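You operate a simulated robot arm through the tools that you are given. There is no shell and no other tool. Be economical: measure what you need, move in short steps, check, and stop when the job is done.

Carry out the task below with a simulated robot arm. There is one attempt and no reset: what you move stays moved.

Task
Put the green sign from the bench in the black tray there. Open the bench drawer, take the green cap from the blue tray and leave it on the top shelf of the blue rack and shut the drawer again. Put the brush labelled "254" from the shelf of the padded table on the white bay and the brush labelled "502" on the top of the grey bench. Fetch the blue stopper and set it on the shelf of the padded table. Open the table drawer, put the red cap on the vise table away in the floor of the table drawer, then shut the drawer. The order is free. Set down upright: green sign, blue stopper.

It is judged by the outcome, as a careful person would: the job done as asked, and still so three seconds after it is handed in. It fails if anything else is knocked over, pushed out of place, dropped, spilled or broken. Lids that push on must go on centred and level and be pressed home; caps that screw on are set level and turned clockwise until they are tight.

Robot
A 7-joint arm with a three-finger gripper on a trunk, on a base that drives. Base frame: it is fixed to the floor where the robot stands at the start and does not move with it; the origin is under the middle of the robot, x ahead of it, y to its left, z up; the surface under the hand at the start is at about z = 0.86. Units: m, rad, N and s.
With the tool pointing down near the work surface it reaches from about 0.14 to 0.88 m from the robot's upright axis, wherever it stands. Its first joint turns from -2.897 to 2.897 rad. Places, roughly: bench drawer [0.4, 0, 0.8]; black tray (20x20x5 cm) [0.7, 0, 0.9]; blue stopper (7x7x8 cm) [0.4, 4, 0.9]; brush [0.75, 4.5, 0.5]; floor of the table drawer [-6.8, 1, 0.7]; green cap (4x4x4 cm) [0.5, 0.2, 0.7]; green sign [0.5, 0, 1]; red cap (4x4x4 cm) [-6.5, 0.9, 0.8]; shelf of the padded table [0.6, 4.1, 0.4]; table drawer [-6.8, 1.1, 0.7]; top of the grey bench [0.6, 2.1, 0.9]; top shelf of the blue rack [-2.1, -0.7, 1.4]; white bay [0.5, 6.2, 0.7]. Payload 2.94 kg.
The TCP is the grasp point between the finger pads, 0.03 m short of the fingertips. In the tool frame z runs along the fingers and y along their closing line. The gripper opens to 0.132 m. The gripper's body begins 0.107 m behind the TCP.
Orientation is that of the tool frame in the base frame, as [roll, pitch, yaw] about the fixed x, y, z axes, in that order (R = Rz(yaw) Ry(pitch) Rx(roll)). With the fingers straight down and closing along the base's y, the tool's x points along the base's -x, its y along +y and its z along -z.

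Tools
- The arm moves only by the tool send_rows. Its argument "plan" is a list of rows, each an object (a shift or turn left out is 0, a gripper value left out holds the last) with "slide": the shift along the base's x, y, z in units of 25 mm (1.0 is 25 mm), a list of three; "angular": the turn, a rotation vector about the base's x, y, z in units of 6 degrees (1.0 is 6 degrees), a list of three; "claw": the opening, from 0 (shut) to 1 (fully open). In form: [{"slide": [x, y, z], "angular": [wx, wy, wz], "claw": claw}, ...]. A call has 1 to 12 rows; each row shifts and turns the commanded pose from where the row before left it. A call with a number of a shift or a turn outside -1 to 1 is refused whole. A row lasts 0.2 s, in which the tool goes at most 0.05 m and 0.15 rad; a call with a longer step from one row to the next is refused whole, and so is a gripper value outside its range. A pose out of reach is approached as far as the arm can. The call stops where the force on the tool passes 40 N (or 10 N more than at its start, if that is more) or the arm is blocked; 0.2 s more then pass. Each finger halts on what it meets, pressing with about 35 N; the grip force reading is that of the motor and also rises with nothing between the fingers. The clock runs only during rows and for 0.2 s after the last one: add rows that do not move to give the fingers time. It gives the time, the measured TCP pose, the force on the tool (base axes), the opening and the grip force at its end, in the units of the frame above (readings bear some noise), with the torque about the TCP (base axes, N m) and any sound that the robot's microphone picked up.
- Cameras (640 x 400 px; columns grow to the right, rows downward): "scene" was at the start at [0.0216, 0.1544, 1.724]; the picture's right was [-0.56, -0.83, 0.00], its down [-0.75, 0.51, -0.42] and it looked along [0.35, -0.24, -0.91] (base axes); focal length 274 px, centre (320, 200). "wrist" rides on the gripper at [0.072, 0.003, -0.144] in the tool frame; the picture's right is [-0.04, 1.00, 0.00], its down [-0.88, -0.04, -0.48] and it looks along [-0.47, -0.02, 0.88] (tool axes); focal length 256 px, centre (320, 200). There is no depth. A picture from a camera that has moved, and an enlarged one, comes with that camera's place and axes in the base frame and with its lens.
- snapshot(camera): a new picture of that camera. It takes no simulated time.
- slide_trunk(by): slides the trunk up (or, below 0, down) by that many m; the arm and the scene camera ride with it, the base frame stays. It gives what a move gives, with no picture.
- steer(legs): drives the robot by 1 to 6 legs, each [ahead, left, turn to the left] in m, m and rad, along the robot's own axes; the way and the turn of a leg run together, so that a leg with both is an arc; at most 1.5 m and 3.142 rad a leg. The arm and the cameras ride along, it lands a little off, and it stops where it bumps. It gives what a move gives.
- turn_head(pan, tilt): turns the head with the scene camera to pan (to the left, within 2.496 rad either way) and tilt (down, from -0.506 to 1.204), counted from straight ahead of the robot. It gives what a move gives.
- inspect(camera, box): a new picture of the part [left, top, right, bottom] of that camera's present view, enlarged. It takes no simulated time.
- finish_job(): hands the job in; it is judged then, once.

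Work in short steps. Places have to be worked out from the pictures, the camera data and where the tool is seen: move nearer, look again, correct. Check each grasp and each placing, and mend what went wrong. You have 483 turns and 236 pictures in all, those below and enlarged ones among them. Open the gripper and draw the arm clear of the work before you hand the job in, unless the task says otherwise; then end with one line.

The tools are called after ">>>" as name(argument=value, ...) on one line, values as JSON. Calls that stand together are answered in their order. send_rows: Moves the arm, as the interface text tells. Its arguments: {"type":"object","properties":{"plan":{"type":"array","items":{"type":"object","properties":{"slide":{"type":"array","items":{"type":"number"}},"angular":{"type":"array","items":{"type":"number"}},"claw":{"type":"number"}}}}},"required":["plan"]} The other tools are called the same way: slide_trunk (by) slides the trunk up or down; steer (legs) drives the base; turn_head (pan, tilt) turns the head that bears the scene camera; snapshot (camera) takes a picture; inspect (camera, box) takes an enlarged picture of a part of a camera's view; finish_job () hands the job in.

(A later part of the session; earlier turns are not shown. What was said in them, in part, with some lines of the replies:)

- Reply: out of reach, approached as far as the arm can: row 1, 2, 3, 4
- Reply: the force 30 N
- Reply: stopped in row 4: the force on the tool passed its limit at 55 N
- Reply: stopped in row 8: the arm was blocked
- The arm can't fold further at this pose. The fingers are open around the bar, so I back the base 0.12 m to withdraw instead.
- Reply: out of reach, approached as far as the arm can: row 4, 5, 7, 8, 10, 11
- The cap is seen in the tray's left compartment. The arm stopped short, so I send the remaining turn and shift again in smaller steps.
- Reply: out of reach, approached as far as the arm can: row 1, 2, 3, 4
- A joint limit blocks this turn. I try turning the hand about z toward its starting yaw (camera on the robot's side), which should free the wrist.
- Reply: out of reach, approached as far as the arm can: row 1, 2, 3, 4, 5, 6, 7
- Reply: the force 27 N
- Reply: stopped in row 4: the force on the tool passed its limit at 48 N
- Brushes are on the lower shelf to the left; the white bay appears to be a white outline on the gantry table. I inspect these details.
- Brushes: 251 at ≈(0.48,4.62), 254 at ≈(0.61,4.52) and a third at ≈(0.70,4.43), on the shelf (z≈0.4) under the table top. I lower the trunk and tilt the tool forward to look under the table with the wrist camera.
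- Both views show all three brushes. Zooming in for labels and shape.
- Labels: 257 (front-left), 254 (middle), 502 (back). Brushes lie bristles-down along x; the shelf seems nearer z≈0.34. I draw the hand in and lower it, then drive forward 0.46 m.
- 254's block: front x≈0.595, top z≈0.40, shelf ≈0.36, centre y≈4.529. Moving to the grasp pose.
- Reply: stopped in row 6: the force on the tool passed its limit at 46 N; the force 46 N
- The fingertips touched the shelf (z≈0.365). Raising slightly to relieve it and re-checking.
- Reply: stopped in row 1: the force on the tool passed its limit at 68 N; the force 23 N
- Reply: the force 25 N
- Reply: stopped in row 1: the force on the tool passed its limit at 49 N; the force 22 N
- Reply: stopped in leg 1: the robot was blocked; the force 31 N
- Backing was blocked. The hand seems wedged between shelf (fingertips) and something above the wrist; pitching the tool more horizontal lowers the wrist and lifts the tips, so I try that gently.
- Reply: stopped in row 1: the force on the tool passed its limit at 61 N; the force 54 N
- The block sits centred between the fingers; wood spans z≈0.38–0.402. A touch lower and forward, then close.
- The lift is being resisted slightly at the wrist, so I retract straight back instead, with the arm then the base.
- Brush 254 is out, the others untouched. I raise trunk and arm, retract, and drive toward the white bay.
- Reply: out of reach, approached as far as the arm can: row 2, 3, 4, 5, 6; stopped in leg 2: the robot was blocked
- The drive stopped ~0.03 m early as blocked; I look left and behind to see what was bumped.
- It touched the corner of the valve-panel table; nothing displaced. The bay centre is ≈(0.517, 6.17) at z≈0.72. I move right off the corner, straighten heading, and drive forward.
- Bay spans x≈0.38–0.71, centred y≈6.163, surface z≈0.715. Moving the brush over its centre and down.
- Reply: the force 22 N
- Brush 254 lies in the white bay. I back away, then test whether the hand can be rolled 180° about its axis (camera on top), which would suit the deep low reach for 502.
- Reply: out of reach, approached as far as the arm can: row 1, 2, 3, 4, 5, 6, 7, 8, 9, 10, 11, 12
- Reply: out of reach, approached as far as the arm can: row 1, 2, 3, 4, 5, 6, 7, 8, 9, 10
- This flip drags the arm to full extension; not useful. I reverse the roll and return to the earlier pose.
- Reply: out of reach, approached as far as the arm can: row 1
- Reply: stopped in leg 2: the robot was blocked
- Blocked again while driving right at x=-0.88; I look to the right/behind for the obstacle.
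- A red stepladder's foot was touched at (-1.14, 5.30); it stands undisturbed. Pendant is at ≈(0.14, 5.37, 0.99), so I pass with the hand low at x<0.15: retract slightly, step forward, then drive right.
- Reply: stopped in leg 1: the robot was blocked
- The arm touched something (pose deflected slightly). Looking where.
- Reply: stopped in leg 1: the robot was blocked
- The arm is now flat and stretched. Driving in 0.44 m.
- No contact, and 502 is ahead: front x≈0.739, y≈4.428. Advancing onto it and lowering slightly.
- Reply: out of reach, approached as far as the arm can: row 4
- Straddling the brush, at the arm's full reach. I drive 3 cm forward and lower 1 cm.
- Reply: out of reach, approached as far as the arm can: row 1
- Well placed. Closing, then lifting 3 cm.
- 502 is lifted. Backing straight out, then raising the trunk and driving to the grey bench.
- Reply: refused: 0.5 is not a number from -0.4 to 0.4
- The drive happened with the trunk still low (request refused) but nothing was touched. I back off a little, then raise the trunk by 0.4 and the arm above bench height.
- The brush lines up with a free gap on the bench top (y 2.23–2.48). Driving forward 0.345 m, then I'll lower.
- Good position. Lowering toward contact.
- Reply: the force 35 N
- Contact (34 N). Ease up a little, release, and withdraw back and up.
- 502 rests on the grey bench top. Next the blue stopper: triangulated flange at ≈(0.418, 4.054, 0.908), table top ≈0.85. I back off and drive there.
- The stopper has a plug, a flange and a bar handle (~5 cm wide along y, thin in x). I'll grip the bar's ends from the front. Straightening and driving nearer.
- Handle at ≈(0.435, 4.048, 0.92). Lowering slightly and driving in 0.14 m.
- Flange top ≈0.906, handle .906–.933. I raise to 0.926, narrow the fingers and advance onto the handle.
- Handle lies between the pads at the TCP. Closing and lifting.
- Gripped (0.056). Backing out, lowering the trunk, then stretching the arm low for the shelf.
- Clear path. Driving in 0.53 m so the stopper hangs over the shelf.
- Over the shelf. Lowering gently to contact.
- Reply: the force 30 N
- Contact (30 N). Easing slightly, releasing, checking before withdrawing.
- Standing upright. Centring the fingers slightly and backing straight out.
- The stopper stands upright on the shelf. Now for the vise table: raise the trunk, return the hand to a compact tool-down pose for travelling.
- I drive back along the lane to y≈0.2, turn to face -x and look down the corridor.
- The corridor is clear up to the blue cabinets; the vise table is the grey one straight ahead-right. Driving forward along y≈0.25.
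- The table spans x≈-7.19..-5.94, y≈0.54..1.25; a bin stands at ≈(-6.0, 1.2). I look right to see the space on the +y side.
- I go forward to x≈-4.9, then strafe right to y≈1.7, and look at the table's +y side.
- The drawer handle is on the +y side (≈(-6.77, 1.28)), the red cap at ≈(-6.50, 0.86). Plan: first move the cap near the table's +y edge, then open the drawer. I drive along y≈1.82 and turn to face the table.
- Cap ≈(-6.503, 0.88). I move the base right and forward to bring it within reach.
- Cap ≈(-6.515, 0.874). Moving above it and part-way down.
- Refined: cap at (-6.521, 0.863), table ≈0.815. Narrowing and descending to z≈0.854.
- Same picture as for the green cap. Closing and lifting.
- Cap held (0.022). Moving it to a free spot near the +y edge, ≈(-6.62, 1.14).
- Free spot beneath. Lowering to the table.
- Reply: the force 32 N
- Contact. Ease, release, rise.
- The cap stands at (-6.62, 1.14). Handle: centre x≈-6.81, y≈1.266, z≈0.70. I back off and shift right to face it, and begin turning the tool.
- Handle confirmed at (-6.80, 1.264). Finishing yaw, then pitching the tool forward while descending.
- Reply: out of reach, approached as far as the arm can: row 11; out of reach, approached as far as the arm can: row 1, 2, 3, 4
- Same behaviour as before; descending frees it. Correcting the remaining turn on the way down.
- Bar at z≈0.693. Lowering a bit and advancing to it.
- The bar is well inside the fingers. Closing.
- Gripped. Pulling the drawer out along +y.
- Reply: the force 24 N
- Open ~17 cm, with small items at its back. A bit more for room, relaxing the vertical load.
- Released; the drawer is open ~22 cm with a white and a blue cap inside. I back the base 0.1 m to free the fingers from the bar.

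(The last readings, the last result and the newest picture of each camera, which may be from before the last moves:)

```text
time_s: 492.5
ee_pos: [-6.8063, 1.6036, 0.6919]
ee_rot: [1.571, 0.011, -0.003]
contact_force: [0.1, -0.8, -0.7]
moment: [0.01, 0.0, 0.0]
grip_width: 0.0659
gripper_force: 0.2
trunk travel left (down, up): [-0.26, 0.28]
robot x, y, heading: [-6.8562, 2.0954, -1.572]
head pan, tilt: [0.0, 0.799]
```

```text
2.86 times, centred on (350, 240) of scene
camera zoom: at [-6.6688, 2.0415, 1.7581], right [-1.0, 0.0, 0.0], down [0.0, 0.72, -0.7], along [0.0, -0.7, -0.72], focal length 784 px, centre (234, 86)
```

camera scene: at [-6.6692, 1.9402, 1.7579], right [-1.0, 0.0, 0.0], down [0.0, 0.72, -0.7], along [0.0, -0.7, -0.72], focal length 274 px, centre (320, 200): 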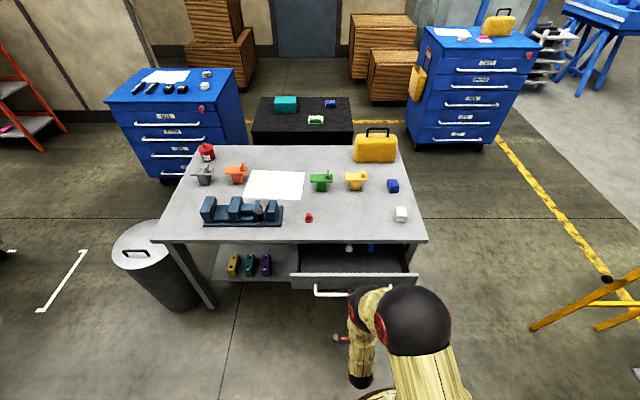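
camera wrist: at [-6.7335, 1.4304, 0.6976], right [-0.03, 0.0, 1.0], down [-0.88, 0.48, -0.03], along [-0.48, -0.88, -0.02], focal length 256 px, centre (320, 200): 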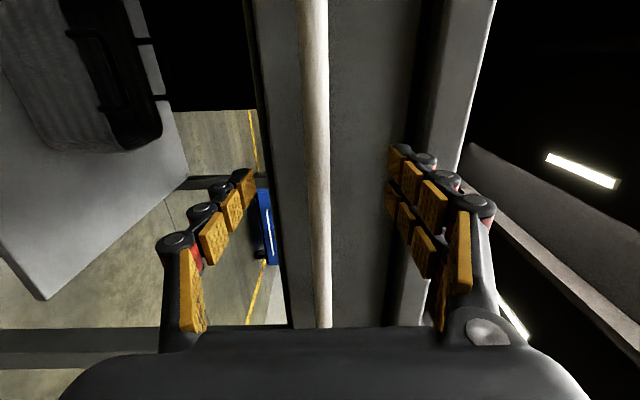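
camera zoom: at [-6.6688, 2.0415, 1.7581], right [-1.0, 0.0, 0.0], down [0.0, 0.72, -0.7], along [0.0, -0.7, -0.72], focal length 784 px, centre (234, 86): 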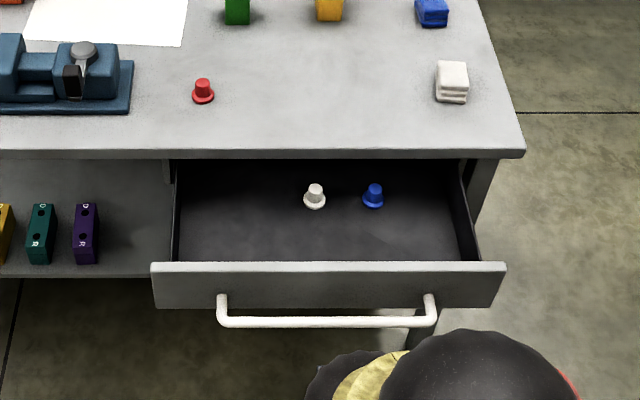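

Clear of the bar. Raising and turning the tool back to pointing down.

>>> send_rows(plan=[{"slide": [0, 0, 1]}, {"slide": [0, 0, 1]}, {"slide": [0, 0, 1]}, {"slide": [0, 0, 1]}, {"slide": [0, 0, 1], "angular": [1, 0, 0]}, {"slide": [0, 0, 1], "angular": [1, 0, 0]}, {"slide": [0, 0, 1], "angular": [1, 0, 0]}, {"slide": [0, -0.3, 1], "angular": [1, 0, 0]}, {"slide": [0, -0.3, 1], "angular": [1, 0, 0]}, {"slide": [0, -0.3, 1], "angular": [1, 0, 0]}, {"slide": [0, -0.3, 1], "angular": [1, 0, 0]}, {"slide": [0, -0.3, 1], "angular": [1, 0, 0]}])

>>> send_rows(plan=[{"slide": [0, -0.4, 1], "angular": [0, 0, 1]}, {"slide": [0, -0.4, 1], "angular": [0, 0, 1]}, {"slide": [0, -0.4, 1], "angular": [0, 0, 1]}, {"slide": [0, -0.4, 0.7], "angular": [0, 0, 1]}, {"angular": [0, 0, 1]}, {"angular": [0, 0, 1]}, {"angular": [0, 0, 1]}, {"angular": [0, 0, 1]}, {"angular": [0, 0, 1]}, {"angular": [0, 0, 1]}, {"angular": [0, 0, 1]}, {"angular": [0, 0, 1]}])

```text
time_s: 495.1
ee_pos: [-6.8061, 1.5674, 0.9921]
ee_rot: [2.411, 0.01, 0.007]
contact_force: [-1.0, 0.1, -0.8]
moment: [-0.03, 0.03, -0.03]
grip_width: 0.0659
gripper_force: 0.1
trunk travel left (down, up): [-0.26, 0.28]
robot x, y, heading: [-6.8582, 2.0933, -1.578]
head pan, tilt: [0.0, 0.799]
```

```text
time_s: 497.7
ee_pos: [-6.8062, 1.5262, 1.0851]
ee_rot: [2.409, 0.008, 1.265]
contact_force: [0.3, -1.0, -0.2]
moment: [0.02, 0.03, 0.01]
grip_width: 0.0659
gripper_force: 0.1
trunk travel left (down, up): [-0.26, 0.28]
robot x, y, heading: [-6.8559, 2.0961, -1.573]
head pan, tilt: [0.0, 0.799]
```

Smooth. Finishing yaw and levelling the tool.

>>> send_rows(plan=[{"angular": [0, 0, 1]}, {"angular": [0, 0, 1]}, {"angular": [0, 0, 0.92]}, {"angular": [0, 1, 0]}, {"angular": [0, 1, 0]}, {"angular": [0, 1, 0]}, {"angular": [0, 1, 0]}, {"angular": [0, 1, 0]}, {"angular": [0, 1, 0]}, {"angular": [0, 1, 0]}, {}])

```text
time_s: 500.1
ee_pos: [-6.8076, 1.5258, 1.0851]
ee_rot: [2.935, 0.008, 1.575]
contact_force: [-0.1, -0.8, -0.3]
moment: [-0.01, 0.0, 0.03]
grip_width: 0.0661
gripper_force: 0.2
out of reach, approached as far as the arm can: row 9, 10
trunk travel left (down, up): [-0.26, 0.28]
robot x, y, heading: [-6.8617, 2.0919, -1.576]
head pan, tilt: [0.0, 0.799]
```

A last bit is out of reach here; I move the base forward-left toward the cap and finish levelling there.

>>> steer(legs=[[0.21, 0.2, 0]])

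>>> send_rows(plan=[{"slide": [0, -0.8, 0]}, {"slide": [0, -0.8, 0]}, {"slide": [0, -0.8, 0]}, {"angular": [0, 0.7, 0]}, {"angular": [0, 0.7, 0]}, {"angular": [0, 0.57, 0]}, {"slide": [0, -0.8, 0]}, {"slide": [0, -0.8, 0]}, {}])

>>> snapshot(camera="wrist")

```text
time_s: 502.1
ee_pos: [-6.605, 1.3157, 1.0844]
ee_rot: [2.934, 0.007, 1.575]
contact_force: [0.9, 0.1, 0.1]
moment: [0.01, 0.03, -0.01]
grip_width: 0.0662
gripper_force: 0.1
trunk travel left (down, up): [-0.26, 0.28]
robot x, y, heading: [-6.6617, 1.8833, -1.57]
head pan, tilt: [0.0, 0.799]
```

```text
time_s: 504.1
ee_pos: [-6.6051, 1.225, 1.0696]
ee_rot: [2.919, 0.013, 1.576]
contact_force: [-0.2, -0.5, 0.5]
moment: [0.01, 0.0, 0.02]
grip_width: 0.0661
gripper_force: 0.0
out of reach, approached as far as the arm can: row 3, 4, 5, 6, 8
trunk travel left (down, up): [-0.26, 0.28]
robot x, y, heading: [-6.6561, 1.8833, -1.574]
head pan, tilt: [0.0, 0.799]
```

```text
93 pictures are left
camera wrist: at [-6.6341, 1.2988, 1.2104], right [0.97, -0.04, 0.22], down [-0.14, -0.87, 0.47], along [0.18, -0.48, -0.86], focal length 256 px, centre (320, 200)
```

wrist: 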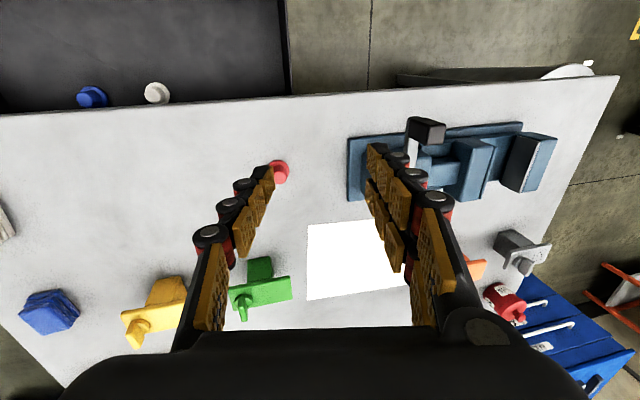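

Still limited; earlier it freed with the hand further left and higher. I try that.

>>> send_rows(plan=[{"slide": [0.6, 0.5, 0.5]}, {"slide": [0.6, 0.5, 0.5]}, {"slide": [0.6, 0.5, 0.5]}, {"slide": [0.6, 0.5, 0.5]}, {"angular": [0, 0.5, 0]}, {"angular": [0, 0.5, 0]}, {"angular": [0, 0.5, 0]}, {"angular": [0, 0.6, 0]}, {}])

>>> snapshot(camera="scene")

```text
time_s: 506.1
ee_pos: [-6.5698, 1.2615, 1.0919]
ee_rot: [2.922, 0.014, 1.576]
contact_force: [0.3, 0.4, -0.3]
moment: [0.0, 0.0, 0.03]
grip_width: 0.0658
gripper_force: 0.1
out of reach, approached as far as the arm can: row 3, 4, 5, 6, 7, 8
trunk travel left (down, up): [-0.26, 0.28]
robot x, y, heading: [-6.6577, 1.8875, -1.572]
head pan, tilt: [0.0, 0.799]
```

```text
92 pictures are left
camera scene: at [-6.468, 1.8307, 1.758], right [-1.0, 0.0, 0.0], down [0.0, 0.72, -0.7], along [0.0, -0.7, -0.72], focal length 274 px, centre (320, 200)
```

scene: 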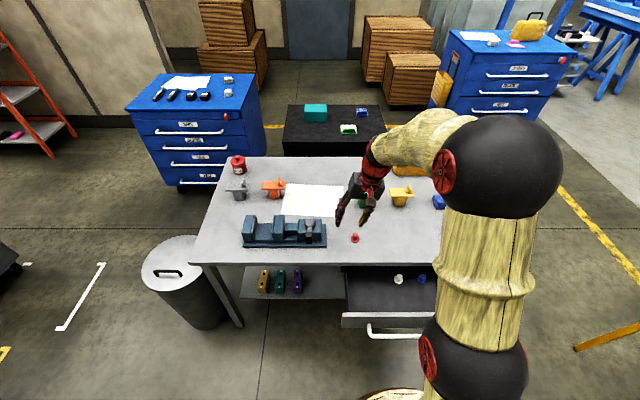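

>>> send_rows(plan=[{"slide": [0, 0.8, 0.6]}, {"slide": [0, 0.8, 0.6]}, {"slide": [0, 0.8, 0.6]}, {"slide": [0, 0.8, 0.6]}, {"slide": [0, 0.8, 0.6]}, {"angular": [0, 0.5, 0]}, {"angular": [0, 0.5, 0]}, {"angular": [0, 0.5, 0]}, {"angular": [0, 0.6, 0]}, {}])

```text
time_s: 508.3
ee_pos: [-6.5751, 1.3675, 1.1482]
ee_rot: [2.919, 0.013, 1.581]
contact_force: [1.3, 0.0, -0.2]
moment: [0.0, 0.01, 0.01]
grip_width: 0.066
gripper_force: 0.1
out of reach, approached as far as the arm can: row 3, 4, 5, 6, 7, 8, 9
trunk travel left (down, up): [-0.26, 0.28]
robot x, y, heading: [-6.6593, 1.8832, -1.568]
head pan, tilt: [0.0, 0.799]
```

Trying another route: lean back the other way, stretch forward-lower, then level again.

>>> send_rows(plan=[{"angular": [0, -1, 0]}, {"angular": [0, -1, 0]}, {"angular": [0, -1, 0]}, {"slide": [0, -0.9, -0.3]}, {"slide": [0, -0.9, -0.3]}, {"slide": [0, -0.9, -0.3]}, {"slide": [0, -0.9, -0.3]}, {"slide": [0, -0.9, -0.3]}, {"slide": [0, -0.9, -0.3]}, {"slide": [0, -0.9, 0]}, {"slide": [0, -0.9, 0]}, {}])

>>> send_rows(plan=[{"angular": [0, 1, 0]}, {"angular": [0, 1, 0]}, {"angular": [0, 1, 0]}, {"angular": [0, 1, 0]}, {"angular": [0, 1, 0]}, {}])

```text
time_s: 510.9
ee_pos: [-6.5741, 1.1867, 1.1046]
ee_rot: [2.602, 0.015, 1.576]
contact_force: [-0.2, 0.2, -1.0]
moment: [0.01, -0.02, 0.01]
grip_width: 0.0658
gripper_force: 0.1
trunk travel left (down, up): [-0.26, 0.28]
robot x, y, heading: [-6.6583, 1.8836, -1.572]
head pan, tilt: [0.0, 0.799]
```

```text
time_s: 512.3
ee_pos: [-6.5736, 1.1971, 1.0926]
ee_rot: [2.901, 0.014, 1.577]
contact_force: [-0.2, -0.1, 0.0]
moment: [0.02, 0.02, 0.01]
grip_width: 0.066
gripper_force: 0.1
out of reach, approached as far as the arm can: row 3, 4, 5
trunk travel left (down, up): [-0.26, 0.28]
robot x, y, heading: [-6.6603, 1.8807, -1.576]
head pan, tilt: [0.0, 0.799]
```

>>> send_rows(plan=[{"angular": [0, 0, 1]}, {"angular": [0, 0, 1]}, {"angular": [0, 0, 1]}, {"angular": [0, 0, 1]}, {"angular": [0, 0, 1]}, {"angular": [0, 0, 1]}, {"angular": [0, 0.7, 0]}, {"angular": [0, 0.7, 0]}, {"angular": [0, 0.7, 0]}, {}])

```text
time_s: 514.5
ee_pos: [-6.5652, 1.2182, 1.0691]
ee_rot: [2.866, 0.045, 2.2]
contact_force: [0.1, -0.6, -0.4]
moment: [0.01, 0.04, 0.01]
grip_width: 0.0658
gripper_force: 0.0
out of reach, approached as far as the arm can: row 3, 4, 5, 6, 7, 8, 9
trunk travel left (down, up): [-0.26, 0.28]
robot x, y, heading: [-6.6554, 1.8867, -1.572]
head pan, tilt: [0.0, 0.799]
```

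Yaw + is also limited here, so the wrist seems wound the other way. I unwind yaw in the negative direction and then level.

>>> send_rows(plan=[{"angular": [0, 0, -1]}, {"angular": [0, 0, -1]}, {"angular": [0, 0, -1]}, {"angular": [0, 0, -1]}, {"angular": [0, 0, -1]}, {"angular": [0, 0, -1]}, {"angular": [0, 0, -1]}, {"angular": [0, 0, -1]}, {"angular": [0, 0, -1]}, {"angular": [0, 0, -1]}, {"angular": [0, 0, -1]}, {"angular": [0, 0, -1]}])

>>> send_rows(plan=[{"angular": [0, 0.7, 0]}, {"angular": [0, 0.7, 0]}, {"angular": [0, 0.7, 0]}, {}])

```text
time_s: 517.1
ee_pos: [-6.5972, 1.2998, 0.9667]
ee_rot: [2.84, 0.059, 1.124]
contact_force: [-0.5, -1.1, -0.1]
moment: [0.1, 0.0, 0.02]
grip_width: 0.0656
gripper_force: 0.2
out of reach, approached as far as the arm can: row 7, 8, 9, 10, 11, 12
trunk travel left (down, up): [-0.26, 0.28]
robot x, y, heading: [-6.6576, 1.8844, -1.572]
head pan, tilt: [0.0, 0.799]
```

```text
time_s: 518.1
ee_pos: [-6.5979, 1.311, 0.9524]
ee_rot: [2.875, 0.07, 1.13]
contact_force: [0.6, 2.0, -0.2]
moment: [-0.02, 0.0, 0.0]
grip_width: 0.0659
gripper_force: 0.1
out of reach, approached as far as the arm can: row 1, 2, 3
trunk travel left (down, up): [-0.26, 0.28]
robot x, y, heading: [-6.6587, 1.883, -1.574]
head pan, tilt: [0.0, 0.799]
```

>>> turn_head(pan=-0.3, tilt=0.9)

>>> snapshot(camera="scene")

```text
time_s: 518.9
ee_pos: [-6.6004, 1.3106, 0.9523]
ee_rot: [2.874, 0.07, 1.127]
contact_force: [-0.3, 0.5, 0.4]
moment: [0.04, 0.0, 0.02]
grip_width: 0.066
gripper_force: 0.1
trunk travel left (down, up): [-0.26, 0.28]
robot x, y, heading: [-6.6603, 1.8832, -1.572]
head pan, tilt: [-0.3, 0.901]
```

```text
91 pictures are left
camera scene: at [-6.4903, 1.8392, 1.7502], right [-0.96, 0.3, 0.0], down [0.23, 0.75, -0.62], along [-0.18, -0.59, -0.78], focal length 274 px, centre (320, 200)
```

scene: 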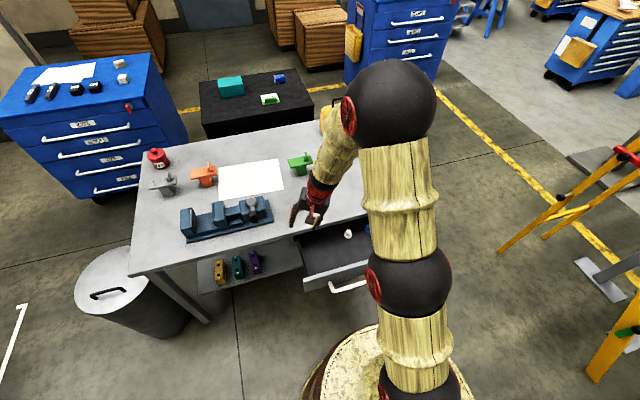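

The forearm comes down from an elbow on the right, leaning left; J6 is at its limit. Bringing the hand to the right, under the elbow, should let the tool go vertical.

>>> send_rows(plan=[{"slide": [-0.8, 0, 0.8], "angular": [0, 0, 0.6]}, {"slide": [-0.8, 0, 0.8], "angular": [0, 0, 0.6]}, {"slide": [-0.8, 0, 0.8], "angular": [0, 0, 0.6]}, {"slide": [-0.8, -0.4, 0.5], "angular": [0, 0, 0.6]}, {"slide": [-0.8, -0.4, 0], "angular": [0, 0, 0.6]}, {"slide": [-0.8, -0.4, 0], "angular": [0, 0, 0.6]}, {"slide": [-0.8, -0.4, 0], "angular": [0, 0, 0.6]}, {"slide": [-0.8, -0.4, 0], "angular": [0, 0.3, 0]}, {"slide": [-0.8, -0.4, 0], "angular": [0, 0.6, 0]}, {"slide": [-0.8, -0.4, 0], "angular": [0, 0.6, 0]}, {"slide": [-0.8, 0, 0], "angular": [0, 0.6, 0]}, {"angular": [0, 0.6, 0]}])

```text
time_s: 521.5
ee_pos: [-6.7916, 1.2583, 1.0053]
ee_rot: [2.982, 0.104, 1.576]
contact_force: [-0.3, 0.2, 0.3]
moment: [-0.01, 0.03, -0.06]
grip_width: 0.0657
gripper_force: 0.1
out of reach, approached as far as the arm can: row 9, 10, 11, 12
trunk travel left (down, up): [-0.26, 0.28]
robot x, y, heading: [-6.6591, 1.8868, -1.575]
head pan, tilt: [-0.3, 0.901]
```

Progress. A bit further right and forward, then level again.

>>> send_rows(plan=[{"slide": [-0.5, -0.6, 0.4]}, {"slide": [-0.5, -0.6, 0.4]}, {"slide": [-0.5, -0.6, 0.4]}, {"slide": [-0.5, -0.6, 0.4]}, {"angular": [0.2, 0.5, 0]}, {"angular": [0.3, 0.5, 0]}, {"angular": [0.3, 0.5, 0]}, {"angular": [0.2, 0.2, 0]}, {}])

```text
time_s: 523.5
ee_pos: [-6.8321, 1.2185, 1.024]
ee_rot: [2.963, 0.117, 1.573]
contact_force: [-0.2, 0.4, -0.2]
moment: [0.0, 0.04, -0.01]
grip_width: 0.0661
gripper_force: 0.1
out of reach, approached as far as the arm can: row 2, 3, 4, 5, 6, 7
trunk travel left (down, up): [-0.26, 0.28]
robot x, y, heading: [-6.66, 1.8819, -1.575]
head pan, tilt: [-0.3, 0.901]
```

Alternative: go through a forward-tilted, stretched pose (which resets the elbow), remove the lean there, then come back to vertical.

>>> send_rows(plan=[{"slide": [0.4, 0, 0.5], "angular": [-1, 0, 0]}, {"slide": [0.4, 0, 0.5], "angular": [-1, 0, 0]}, {"slide": [0.4, -0.3, 0.5], "angular": [-1, 0, 0]}, {"slide": [0.4, -0.3, 0.5], "angular": [-1, 0, 0]}, {"slide": [0.4, -0.3, 0.5], "angular": [-1, 0, 0]}, {"slide": [0.4, -0.3, 0.3], "angular": [-1, 0, 0]}, {"slide": [0.4, -0.3, 0], "angular": [-1, 0, 0]}, {"slide": [0.4, -0.3, 0], "angular": [-1, 0, 0]}, {}])

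>>> snapshot(camera="scene")

```text
time_s: 525.5
ee_pos: [-6.7532, 1.1741, 1.0927]
ee_rot: [2.99, 0.936, 1.577]
contact_force: [0.7, 0.1, -0.4]
moment: [0.01, 0.0, -0.02]
grip_width: 0.0661
gripper_force: 0.1
trunk travel left (down, up): [-0.26, 0.28]
robot x, y, heading: [-6.6629, 1.8876, -1.572]
head pan, tilt: [-0.3, 0.901]
```

```text
90 pictures are left
camera scene: at [-6.4904, 1.8393, 1.7502], right [-0.95, 0.3, 0.0], down [0.23, 0.75, -0.62], along [-0.18, -0.59, -0.78], focal length 274 px, centre (320, 200)
```

scene: 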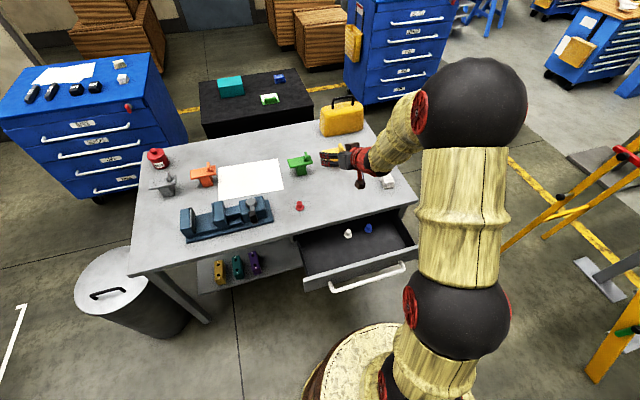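

Freed. Removing the lean now, then tilting back to vertical over the cap.

>>> send_rows(plan=[{"slide": [0.5, 0, 0], "angular": [-0.08, 0.42, -0.62]}, {"slide": [0.5, 0, 0], "angular": [-0.08, 0.42, -0.63]}, {"slide": [0.6, 0, 0], "angular": [1, 0, 0]}, {"slide": [0.6, 0, 0], "angular": [1, 0, 0]}, {"slide": [0.6, 0, 0], "angular": [1, 0, 0]}, {"slide": [0.6, 0, 0], "angular": [1, 0, 0]}, {"slide": [0.6, 0, 0], "angular": [1, 0, 0]}, {"slide": [0.6, 0, 0], "angular": [1, 0, 0]}, {"slide": [0.4, 0, 0], "angular": [1, 0, 0]}, {"angular": [1, 0, 0]}, {"angular": [0.9, 0, 0]}, {}])

>>> snapshot(camera="wrist")

```text
time_s: 528.1
ee_pos: [-6.6477, 1.1973, 1.0532]
ee_rot: [3.058, 0.406, 1.57]
contact_force: [-0.8, -0.5, -1.1]
moment: [0.02, -0.02, 0.0]
grip_width: 0.0658
gripper_force: 0.2
out of reach, approached as far as the arm can: row 5, 6, 7, 9, 10, 11
trunk travel left (down, up): [-0.26, 0.28]
robot x, y, heading: [-6.6593, 1.8827, -1.578]
head pan, tilt: [-0.3, 0.901]
```

```text
89 pictures are left
camera wrist: at [-6.6578, 1.3194, 1.1564], right [1.0, -0.01, 0.1], down [-0.08, -0.62, 0.78], along [0.05, -0.78, -0.62], focal length 256 px, centre (320, 200)
```

wrist: 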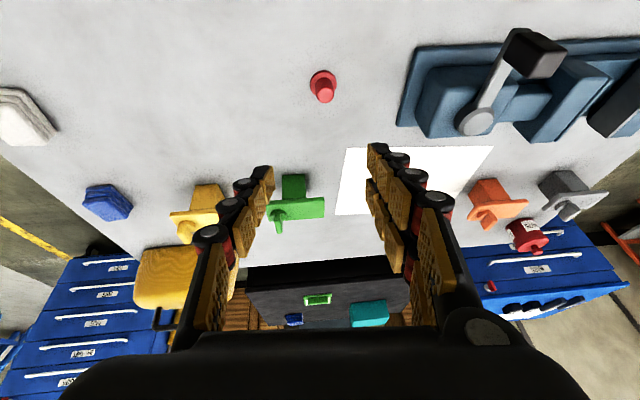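

The elbow sits too far right/forward; stretching the hand further out should relax the wrist. I extend ~15 cm forward and level there.

>>> send_rows(plan=[{"slide": [0, -0.8, 0]}, {"slide": [0, -0.8, 0]}, {"slide": [0, -0.8, 0]}, {"slide": [0, -0.8, 0]}, {"slide": [0, -0.8, 0]}, {"slide": [0, -0.8, 0]}, {"slide": [0, -0.6, 0]}, {"angular": [1, 0, 0]}, {"angular": [1, 0, 0]}, {"angular": [1, 0, 0]}, {"angular": [0.9, 0.5, 0]}, {}])

```text
time_s: 530.7
ee_pos: [-6.6524, 1.1857, 1.0112]
ee_rot: [3.055, 0.361, 1.57]
contact_force: [0.8, 0.2, 0.3]
moment: [-0.02, 0.0, 0.01]
grip_width: 0.0661
gripper_force: 0.1
out of reach, approached as far as the arm can: row 1, 2, 3, 4, 5, 6, 7, 8, 9, 10, 11
trunk travel left (down, up): [-0.26, 0.28]
robot x, y, heading: [-6.6605, 1.8804, -1.572]
head pan, tilt: [-0.3, 0.901]
```

I'll repeat what worked before: stretch fully out with a strong forward tilt (above everything), then retract while un-tilting.

>>> send_rows(plan=[{"slide": [0, 0, 0.8], "angular": [-1, 0, 0]}, {"slide": [0, 0, 0.8], "angular": [-1, 0, 0]}, {"slide": [0, 0, 0.8], "angular": [-1, 0, 0]}, {"slide": [0, -0.5, 0.8], "angular": [-1, 0, 0]}, {"slide": [0, -0.8, 0.5], "angular": [-1, 0, 0]}, {"slide": [0, -0.8, 0.5], "angular": [-1, 0, 0]}, {"slide": [0, -0.8, 0], "angular": [-1, 0, 0]}, {"slide": [0, -0.8, 0], "angular": [-1, 0, 0]}, {"slide": [0, -0.8, 0], "angular": [-1, 0, 0]}, {"slide": [0, -0.8, 0]}, {"slide": [0, -0.8, 0]}, {"slide": [0, -0.8, 0]}])

>>> send_rows(plan=[{"slide": [0, -0.8, 0], "angular": [0, 0.3, 0]}, {"slide": [0, -0.8, 0], "angular": [0, 0.3, 0]}, {"slide": [0, -0.8, 0]}, {"slide": [0, -0.8, 0]}, {}])

>>> snapshot(camera="scene")

```text
time_s: 533.3
ee_pos: [-6.6531, 1.0121, 1.1157]
ee_rot: [3.052, 1.303, 1.565]
contact_force: [0.4, 0.1, 0.1]
moment: [-0.05, 0.0, -0.02]
grip_width: 0.0658
gripper_force: 0.0
trunk travel left (down, up): [-0.26, 0.28]
robot x, y, heading: [-6.6589, 1.8846, -1.571]
head pan, tilt: [-0.3, 0.901]
```

```text
time_s: 534.5
ee_pos: [-6.6527, 0.9329, 1.1184]
ee_rot: [-3.0, 1.298, 1.791]
contact_force: [-0.7, -0.5, -0.1]
moment: [-0.03, 0.0, 0.0]
grip_width: 0.0661
gripper_force: 0.2
trunk travel left (down, up): [-0.26, 0.28]
robot x, y, heading: [-6.6571, 1.8856, -1.571]
head pan, tilt: [-0.3, 0.901]
```

```text
88 pictures are left
camera scene: at [-6.4904, 1.8391, 1.7502], right [-0.95, 0.3, 0.0], down [0.23, 0.75, -0.62], along [-0.18, -0.59, -0.78], focal length 274 px, centre (320, 200)
```

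scene: 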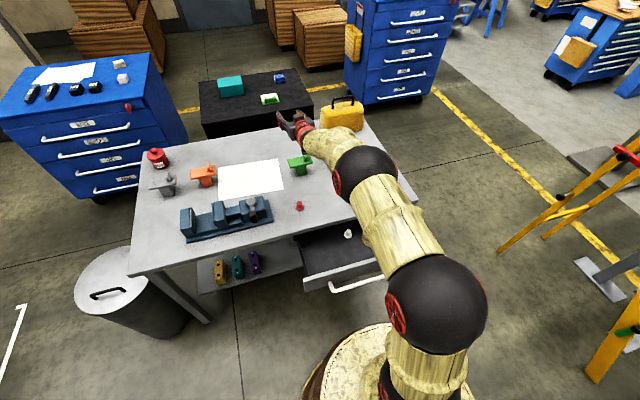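

Stretched cleanly. Correcting the small skew, then retracting while un-tilting.

>>> send_rows(plan=[{"angular": [0, -0.37, -0.85]}, {"slide": [0, 0.4, 0], "angular": [1, 0, 0]}, {"slide": [0, 0.4, 0], "angular": [1, 0, 0]}, {"slide": [0, 0.4, 0], "angular": [1, 0, 0]}, {"slide": [0, 0.4, 0], "angular": [1, 0, 0]}, {"slide": [0, 0.4, 0], "angular": [1, 0, 0]}, {"slide": [0, 0.4, 0], "angular": [1, 0, 0]}, {"slide": [0, 0.4, 0], "angular": [1, 0, 0]}, {"slide": [0, 0.4, 0], "angular": [1, 0, 0]}, {"slide": [0, 0.4, 0], "angular": [1, 0, 0]}, {"slide": [0, 0.4, 0], "angular": [1, 0, 0]}, {"slide": [0, 0.4, 0], "angular": [1, 0, 0]}])

>>> snapshot(camera="scene")

```text
time_s: 537.1
ee_pos: [-6.6453, 1.026, 1.1228]
ee_rot: [3.111, 0.222, 1.57]
contact_force: [0.2, 0.5, -0.4]
moment: [0.01, 0.0, 0.02]
grip_width: 0.0662
gripper_force: 0.0
out of reach, approached as far as the arm can: row 5, 6
trunk travel left (down, up): [-0.26, 0.28]
robot x, y, heading: [-6.6571, 1.884, -1.569]
head pan, tilt: [-0.3, 0.901]
```

```text
87 pictures are left
camera scene: at [-6.4904, 1.8388, 1.7501], right [-0.95, 0.3, 0.0], down [0.23, 0.75, -0.62], along [-0.18, -0.59, -0.78], focal length 274 px, centre (320, 200)
```

scene: 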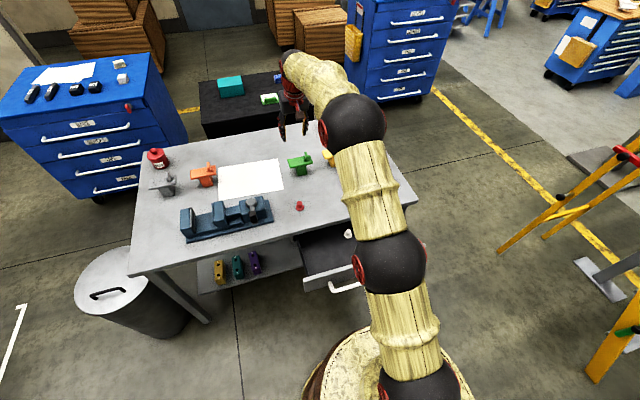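

Normal posture restored. Levelling fully and moving above the cap.

>>> send_rows(plan=[{"slide": [0, 0.6, 0], "angular": [0.7, 0, 0]}, {"slide": [0, 0.6, 0], "angular": [0.7, 0.15, 0]}, {"slide": [0, 0.6, 0], "angular": [0.7, 0.15, 0]}, {"slide": [0.3, 0.6, 0]}, {"slide": [0.3, 0.6, 0]}, {"slide": [0.3, 0.6, 0]}, {"slide": [0, 0.6, -0.8]}, {"slide": [0, 0.3, -0.8]}, {"slide": [0, 0, -0.8]}, {"slide": [0, 0, -0.8]}, {}])

>>> snapshot(camera="wrist")

```text
time_s: 539.5
ee_pos: [-6.6246, 1.1386, 1.0412]
ee_rot: [3.141, 0.003, 1.572]
contact_force: [-0.2, 0.3, -0.3]
moment: [0.01, -0.02, -0.01]
grip_width: 0.066
gripper_force: 0.0
trunk travel left (down, up): [-0.26, 0.28]
robot x, y, heading: [-6.6557, 1.8848, -1.572]
head pan, tilt: [-0.3, 0.901]
```

```text
86 pictures are left
camera wrist: at [-6.6199, 1.2114, 1.185], right [1.0, -0.04, 0.0], down [-0.04, -0.88, 0.48], along [-0.02, -0.48, -0.88], focal length 256 px, centre (320, 200)
```

wrist: 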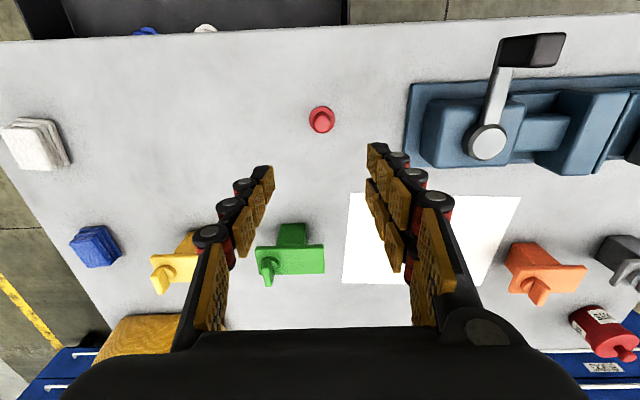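

Cap at (-6.621, 1.141). Descending onto it.

>>> send_rows(plan=[{"slide": [0.15, 0.1, -0.8], "claw": 0.42}, {"slide": [0, 0, -0.9]}, {"slide": [0, 0, -0.9]}, {"slide": [0, 0, -0.9]}, {"slide": [0, 0, -0.9]}, {"slide": [0, 0, -0.9]}, {"slide": [0, 0, -0.9]}, {"slide": [0, 0, -0.8]}, {"slide": [0, 0, -0.35]}, {}])

>>> snapshot(camera="wrist")

```text
time_s: 541.7
ee_pos: [-6.6164, 1.1421, 0.8593]
ee_rot: [-3.14, 0.004, 1.573]
contact_force: [-0.7, -0.4, 0.5]
moment: [0.03, 0.01, 0.04]
grip_width: 0.0554
gripper_force: 0.0
trunk travel left (down, up): [-0.26, 0.28]
robot x, y, heading: [-6.661, 1.8832, -1.573]
head pan, tilt: [-0.3, 0.901]
```

```text
85 pictures are left
camera wrist: at [-6.6148, 1.2146, 1.0019], right [1.0, -0.04, 0.0], down [-0.04, -0.88, 0.48], along [-0.02, -0.48, -0.88], focal length 256 px, centre (320, 200)
```

wrist: 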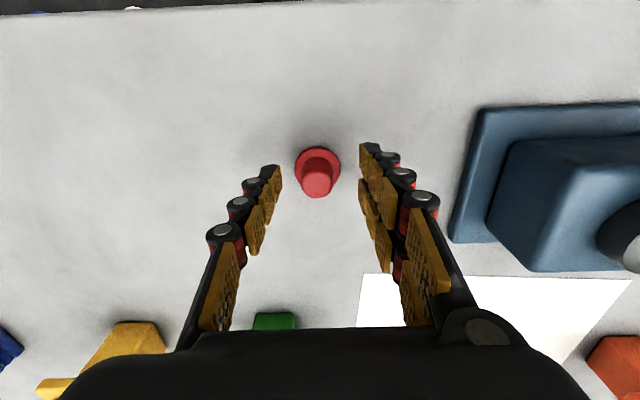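

Aligned. Closing and lifting.

>>> send_rows(plan=[{"slide": [-0.05, 0, -0.15], "claw": 0}, {}, {}, {}, {}, {"slide": [0, 0, 0.5]}, {"slide": [0, 0, 0.8]}, {"slide": [0, 0, 0.8]}, {"slide": [0, 0, 0.8]}, {"slide": [0, 0, 0.8]}])

>>> turn_head(pan=0.0, tilt=0.9)

>>> snapshot(camera="scene")

```text
time_s: 543.9
ee_pos: [-6.6205, 1.143, 0.9483]
ee_rot: [-3.141, 0.004, 1.572]
contact_force: [-0.3, 0.6, -0.7]
moment: [-0.01, 0.01, 0.03]
grip_width: 0.0217
gripper_force: 34.4
trunk travel left (down, up): [-0.26, 0.28]
robot x, y, heading: [-6.6582, 1.8834, -1.572]
head pan, tilt: [-0.3, 0.901]
```

```text
time_s: 544.7
ee_pos: [-6.6202, 1.1421, 0.9469]
ee_rot: [3.141, 0.003, 1.572]
contact_force: [-0.1, 0.0, -0.3]
moment: [0.03, 0.01, 0.06]
grip_width: 0.0215
gripper_force: 34.9
trunk travel left (down, up): [-0.26, 0.28]
robot x, y, heading: [-6.6573, 1.8799, -1.569]
head pan, tilt: [0.0, 0.901]
```

```text
84 pictures are left
camera scene: at [-6.4681, 1.8356, 1.7501], right [-1.0, 0.0, 0.0], down [0.0, 0.78, -0.62], along [0.0, -0.62, -0.78], focal length 274 px, centre (320, 200)
```

scene: 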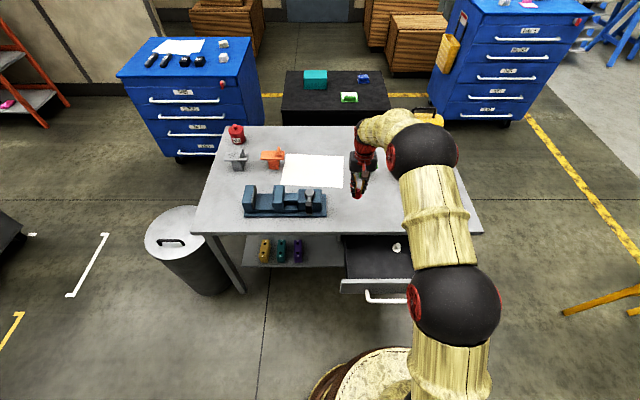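

Cap held. I back the base 0.17 m so the hand is over the open drawer, and check with the wrist camera.

>>> steer(legs=[[-0.17, 0, 0]])

>>> send_rows(plan=[{"slide": [-0.8, 0.2, 0]}, {"slide": [-0.8, 0.2, 0]}, {"slide": [-0.8, 0.2, 0]}, {"slide": [-0.8, 0, 0]}, {}])

>>> snapshot(camera="wrist")

>>> inspect(camera="scene", box=[280, 160, 500, 300])

```text
time_s: 546.2
ee_pos: [-6.6178, 1.3139, 0.9487]
ee_rot: [3.141, 0.006, 1.577]
contact_force: [0.6, 0.2, 0.2]
moment: [-0.05, 0.0, -0.03]
grip_width: 0.0215
gripper_force: 35.7
trunk travel left (down, up): [-0.26, 0.28]
robot x, y, heading: [-6.6579, 2.0574, -1.57]
head pan, tilt: [0.0, 0.901]
```

```text
time_s: 547.4
ee_pos: [-6.6988, 1.3268, 0.947]
ee_rot: [3.141, 0.004, 1.577]
contact_force: [-0.5, 0.2, -0.2]
moment: [-0.02, 0.0, -0.02]
grip_width: 0.0216
gripper_force: 35.2
trunk travel left (down, up): [-0.26, 0.28]
robot x, y, heading: [-6.6603, 2.0576, -1.568]
head pan, tilt: [0.0, 0.901]
```

```text
83 pictures are left
camera wrist: at [-6.696, 1.3994, 1.0905], right [1.0, -0.04, 0.0], down [-0.03, -0.88, 0.48], along [-0.02, -0.48, -0.88], focal length 256 px, centre (320, 200)
```

wrist: 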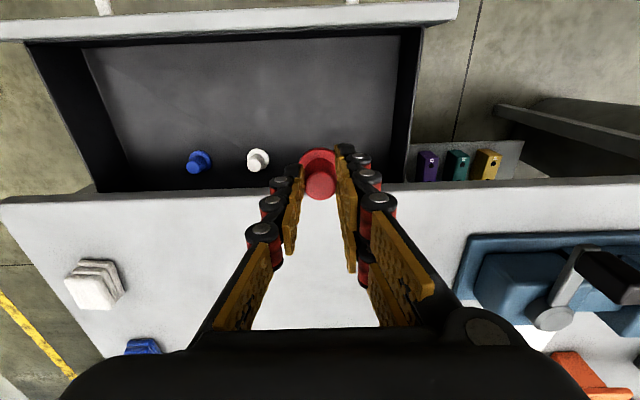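

```text
2.86 times, centred on (390, 230) of scene
camera zoom: at [-6.4681, 2.0076, 1.7502], right [-1.0, 0.0, 0.0], down [0.0, 0.78, -0.62], along [0.0, -0.62, -0.78], focal length 784 px, centre (120, 114)
```

zoom: 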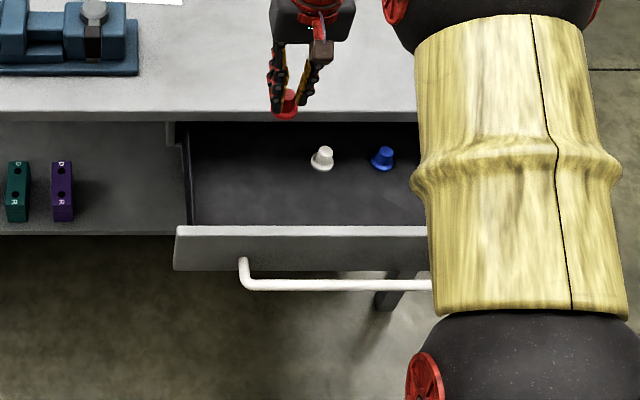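

Drawer floor ≈0.615; my spot (-6.70, 1.327) is free. Descending into the drawer.

>>> send_rows(plan=[{"slide": [0, 0.2, -0.9]}, {"slide": [0, 0.2, -0.9]}, {"slide": [0, 0, -0.9]}, {"slide": [0, 0, -0.9]}, {"slide": [0, 0, -0.9]}, {"slide": [0, 0, -0.9]}, {"slide": [0, 0, -0.9]}, {"slide": [0, 0, -0.9]}, {"slide": [0, 0, -0.9]}, {"slide": [0, 0, -0.9]}, {"slide": [0, 0, -0.6]}, {}])

>>> snapshot(camera="wrist")

```text
time_s: 550.0
ee_pos: [-6.6975, 1.3363, 0.7122]
ee_rot: [3.141, 0.012, 1.575]
contact_force: [-4.4, -2.2, 39.1]
moment: [-0.43, 0.13, -0.04]
grip_width: 0.0228
gripper_force: 35.3
trunk travel left (down, up): [-0.26, 0.28]
robot x, y, heading: [-6.6604, 2.055, -1.57]
head pan, tilt: [0.0, 0.901]
```

```text
81 pictures are left
camera wrist: at [-6.6954, 1.4107, 0.8546], right [1.0, -0.04, 0.0], down [-0.03, -0.87, 0.49], along [-0.02, -0.49, -0.87], focal length 256 px, centre (320, 200)
```

wrist: 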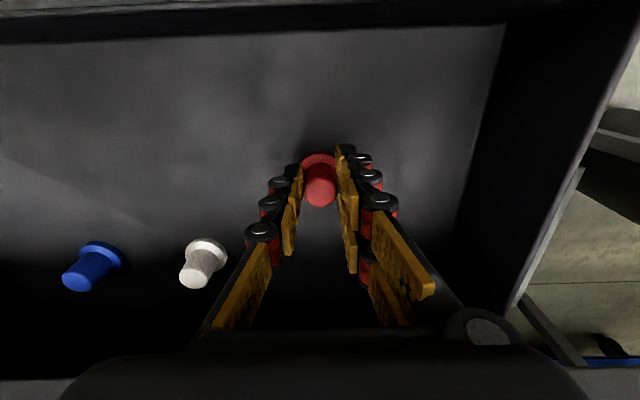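

Contact already (39 N): the floor is at ≈0.673. Easing the load, then releasing.

>>> send_rows(plan=[{"slide": [0, 0, 0.25]}, {}, {}])

```text
time_s: 550.8
ee_pos: [-6.6974, 1.3415, 0.7121]
ee_rot: [3.141, 0.001, 1.575]
contact_force: [-2.0, 1.2, 6.9]
moment: [-0.1, 0.1, -0.06]
grip_width: 0.0227
gripper_force: 34.6
trunk travel left (down, up): [-0.26, 0.28]
robot x, y, heading: [-6.6606, 2.0521, -1.572]
head pan, tilt: [0.0, 0.901]
```

>>> send_rows(plan=[{"claw": 0.38}, {}, {}, {"slide": [0, 0, 0.5]}, {"slide": [0, 0, 0.9]}, {"slide": [0, 0, 0.9]}, {"slide": [0, 0, 0.9]}, {"slide": [0, 0, 0.9]}, {"slide": [0, 0, 0.9]}, {"slide": [0, 0, 0.9]}, {"slide": [0, 0, 0.9]}, {"slide": [0, 0, 0.9]}])

>>> snapshot(camera="wrist")

```text
time_s: 553.4
ee_pos: [-6.6978, 1.3388, 0.9081]
ee_rot: [3.141, 0.003, 1.575]
contact_force: [-0.1, 0.9, -0.3]
moment: [-0.05, 0.02, -0.02]
grip_width: 0.0504
gripper_force: 0.1
trunk travel left (down, up): [-0.26, 0.28]
robot x, y, heading: [-6.6619, 2.0545, -1.576]
head pan, tilt: [0.0, 0.901]
```

```text
80 pictures are left
camera wrist: at [-6.6941, 1.4109, 1.0507], right [1.0, -0.04, 0.0], down [-0.03, -0.88, 0.48], along [-0.02, -0.48, -0.88], focal length 256 px, centre (320, 200)
```

wrist: 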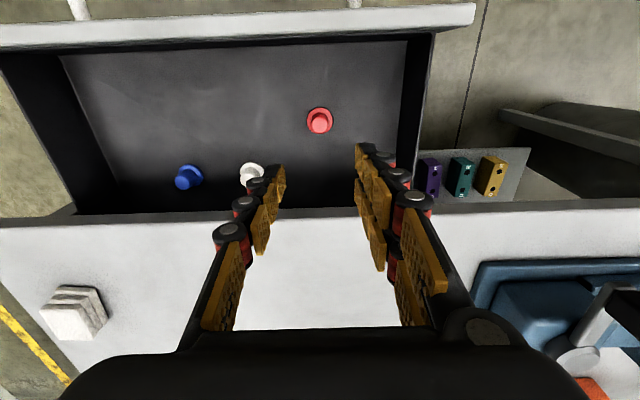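

The red cap stands in the drawer. Now to shut it: closed fingers go down in front of the bar (y≈1.59).

>>> send_rows(plan=[{"slide": [-0.3, 0.9, 0.4], "claw": 0}, {"slide": [-0.3, 0.9, 0.4]}, {"slide": [-0.3, 0.9, 0]}, {"slide": [-0.3, 0.9, 0]}, {"slide": [-0.3, 0.9, 0]}, {"slide": [-0.3, 0.9, 0]}, {"slide": [-0.3, 0.9, 0]}, {"slide": [-0.3, 0.9, 0]}, {"slide": [-0.3, 0.9, 0]}, {"slide": [-0.3, 0.9, 0]}, {"slide": [0, 1, 0]}, {}])

>>> send_rows(plan=[{"slide": [0, 0, -1]}, {"slide": [0, 0, -1]}, {"slide": [0, 0, -1]}, {"slide": [0, 0, -1]}, {"slide": [0, 0, -1]}, {"slide": [0, 0, -1]}, {"slide": [0, 0, -1]}, {"slide": [0, 0, -1]}, {"slide": [0, 0, -1]}, {}])

>>> snapshot(camera="scene")

```text
time_s: 556.0
ee_pos: [-6.7726, 1.5894, 0.927]
ee_rot: [-3.141, 0.004, 1.576]
contact_force: [0.1, 0.3, 0.1]
moment: [0.03, 0.0, -0.01]
grip_width: 0.0002
gripper_force: 28.9
trunk travel left (down, up): [-0.26, 0.28]
robot x, y, heading: [-6.6612, 2.0559, -1.573]
head pan, tilt: [0.0, 0.901]
```

```text
time_s: 558.2
ee_pos: [-6.7737, 1.5874, 0.7012]
ee_rot: [-3.141, 0.004, 1.575]
contact_force: [0.0, 0.2, 0.3]
moment: [0.02, 0.02, -0.05]
grip_width: 0.0
gripper_force: 28.2
trunk travel left (down, up): [-0.26, 0.28]
robot x, y, heading: [-6.6611, 2.0589, -1.572]
head pan, tilt: [0.0, 0.901]
```

```text
79 pictures are left
camera scene: at [-6.4681, 2.0076, 1.7502], right [-1.0, 0.0, 0.0], down [0.0, 0.78, -0.62], along [0.0, -0.62, -0.78], focal length 274 px, centre (320, 200)
```

scene: 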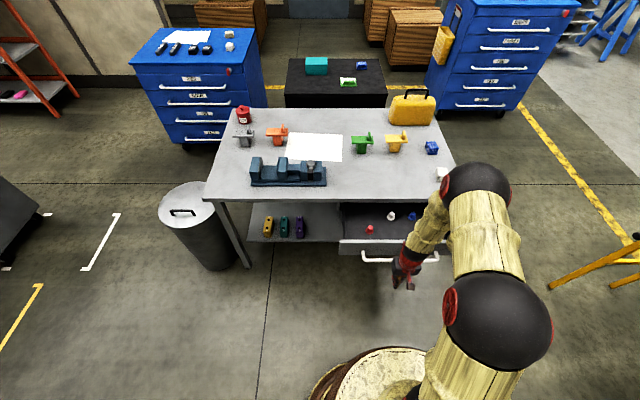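

Positioned in front of the bar; caps upright. Pushing gently along -y.

>>> send_rows(plan=[{"slide": [0, -0.5, 0]}, {"slide": [0, -0.5, 0]}, {"slide": [0, -0.4, 0]}, {"slide": [0, -0.4, 0]}, {"slide": [0, -0.5, 0]}, {"slide": [0, -0.5, 0]}, {"slide": [0, -0.5, 0]}, {"slide": [0, -0.5, 0]}, {"slide": [0, -0.5, 0]}, {"slide": [0, -0.5, 0]}, {"slide": [0, -0.5, 0]}, {"slide": [0, -0.5, 0]}])

>>> send_rows(plan=[{"slide": [0, -0.5, 0]}, {"slide": [0, -0.5, 0]}, {"slide": [0, -0.5, 0]}, {"slide": [0, -0.5, 0]}, {"slide": [0, -0.5, 0]}, {"slide": [0, -0.5, 0]}, {"slide": [0, -0.5, 0]}, {"slide": [0, -0.5, 0]}, {"slide": [0, -0.5, 0]}, {"slide": [0, -0.4, 0]}, {}])

>>> snapshot(camera="scene")

```text
time_s: 560.8
ee_pos: [-6.7731, 1.4426, 0.703]
ee_rot: [-3.14, 0.005, 1.578]
contact_force: [0.6, -0.4, -0.2]
moment: [-0.01, 0.01, 0.0]
grip_width: 0.0
gripper_force: 28.8
trunk travel left (down, up): [-0.26, 0.28]
robot x, y, heading: [-6.6545, 2.0552, -1.573]
head pan, tilt: [0.0, 0.901]
```

```text
time_s: 563.2
ee_pos: [-6.773, 1.3198, 0.702]
ee_rot: [3.141, 0.003, 1.577]
contact_force: [-0.3, -0.6, 1.1]
moment: [0.01, 0.01, -0.01]
grip_width: 0.0
gripper_force: 28.2
trunk travel left (down, up): [-0.26, 0.28]
robot x, y, heading: [-6.658, 2.0549, -1.569]
head pan, tilt: [0.0, 0.901]
```

```text
78 pictures are left
camera scene: at [-6.468, 2.0075, 1.7502], right [-1.0, 0.0, 0.0], down [0.0, 0.78, -0.62], along [0.0, -0.62, -0.78], focal length 274 px, centre (320, 200)
```

scene: 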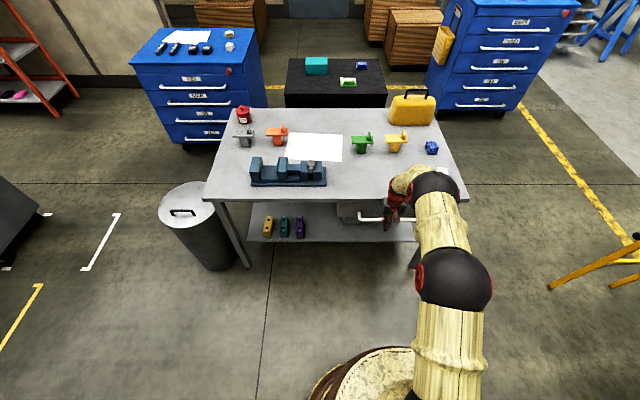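

Almost shut. Continue gently to the stop.

>>> send_rows(plan=[{"slide": [0, -0.4, 0]}, {"slide": [0, -0.3, 0]}, {"slide": [0, -0.3, 0]}, {"slide": [0, -0.3, 0]}, {"slide": [0, -0.3, 0]}, {"slide": [0, -0.3, 0]}, {}])

>>> inspect(camera="scene", box=[300, 150, 480, 260])

```text
time_s: 564.1
ee_pos: [-6.773, 1.3021, 0.6943]
ee_rot: [3.14, -0.017, 1.574]
contact_force: [0.0, 6.2, -2.8]
moment: [0.06, 0.02, 0.02]
grip_width: 0.0
gripper_force: 29.0
trunk travel left (down, up): [-0.26, 0.28]
robot x, y, heading: [-6.6587, 2.0549, -1.572]
head pan, tilt: [0.0, 0.901]
stopped in row 4: the force on the tool passed its limit at 48 N (the readings are from after the stop); the commanded pose is now the measured one
```

```text
3.56 times, centred on (390, 205) of scene
camera zoom: at [-6.4681, 2.0074, 1.75], right [-1.0, 0.0, 0.0], down [0.0, 0.78, -0.62], along [0.0, -0.62, -0.78], focal length 975 px, centre (71, 182)
```

zoom: 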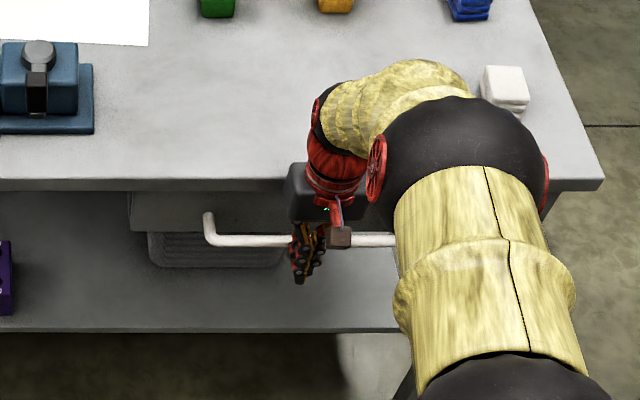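

Bar at y≈1.265, exactly its initial closed position; the drawer is shut. Withdrawing the arm and opening the gripper.

>>> send_rows(plan=[{"slide": [0, 0.8, 0]}, {"slide": [0, 0.8, 0.2]}, {"slide": [0, 0.8, 0.8]}, {"slide": [0, 0.6, 1]}, {"slide": [0, 0.3, 1]}, {"slide": [0, 0, 1]}, {"slide": [0, 0, 1]}, {"slide": [0, 0, 1]}, {"slide": [0, 0, 1]}, {"slide": [0, 0, 1]}, {"slide": [0, 0, 1]}, {"claw": 0.5}])

>>> snapshot(camera="scene")

>>> snapshot(camera="wrist")

```text
time_s: 566.7
ee_pos: [-6.7728, 1.384, 0.9213]
ee_rot: [3.139, -0.014, 1.575]
contact_force: [0.0, 0.7, 0.2]
moment: [-0.03, 0.03, 0.03]
grip_width: 0.0249
gripper_force: 0.1
trunk travel left (down, up): [-0.26, 0.28]
robot x, y, heading: [-6.6599, 2.0576, -1.574]
head pan, tilt: [0.0, 0.901]
```

```text
76 pictures are left
camera scene: at [-6.468, 2.0082, 1.7501], right [-1.0, 0.0, 0.0], down [0.0, 0.78, -0.62], along [0.0, -0.62, -0.78], focal length 274 px, centre (320, 200)
```

scene: 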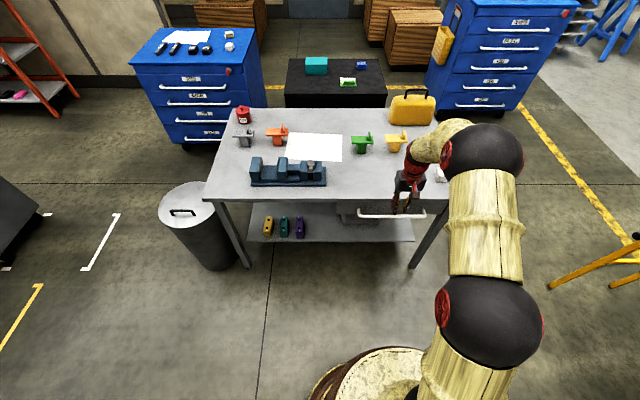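

```text
75 pictures are left
camera wrist: at [-6.771, 1.453, 1.0676], right [1.0, -0.04, 0.0], down [-0.04, -0.89, 0.46], along [-0.02, -0.46, -0.89], focal length 256 px, centre (320, 200)
```

wrist: 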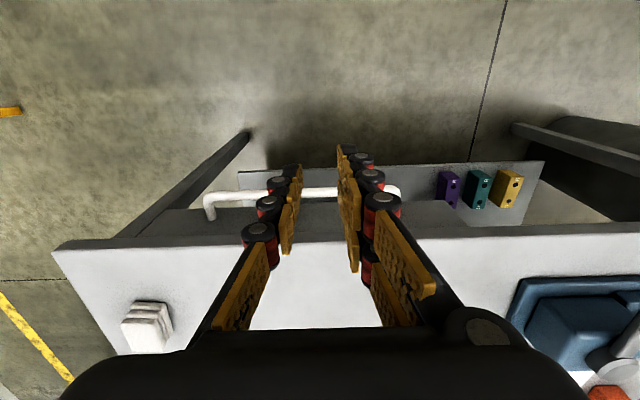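

The drawer is shut and everything on the table stands as before. Backing the base clear, opening the gripper, then handing in.

>>> send_rows(plan=[{"slide": [0, 0.5, 0.8], "claw": 0.8}, {"slide": [0, 0.5, 0.8]}, {"slide": [0, 0.5, 0.8]}, {}, {}])

>>> finish_job()

```text
time_s: 567.9
ee_pos: [-6.7719, 1.4182, 0.982]
ee_rot: [3.139, -0.014, 1.574]
contact_force: [0.0, -0.2, 0.5]
moment: [-0.02, -0.02, 0.03]
grip_width: 0.1059
gripper_force: 0.1
trunk travel left (down, up): [-0.26, 0.28]
robot x, y, heading: [-6.6604, 2.0541, -1.568]
head pan, tilt: [0.0, 0.901]
```

```text
The job is handed in.
```

All the placements are done, both drawers are shut, and the job is handed in. On the way the base touched the valve-panel table's corner and the stepladder's foot, and the arm briefly pressed on the padded table's shelf; nothing was seen to move.
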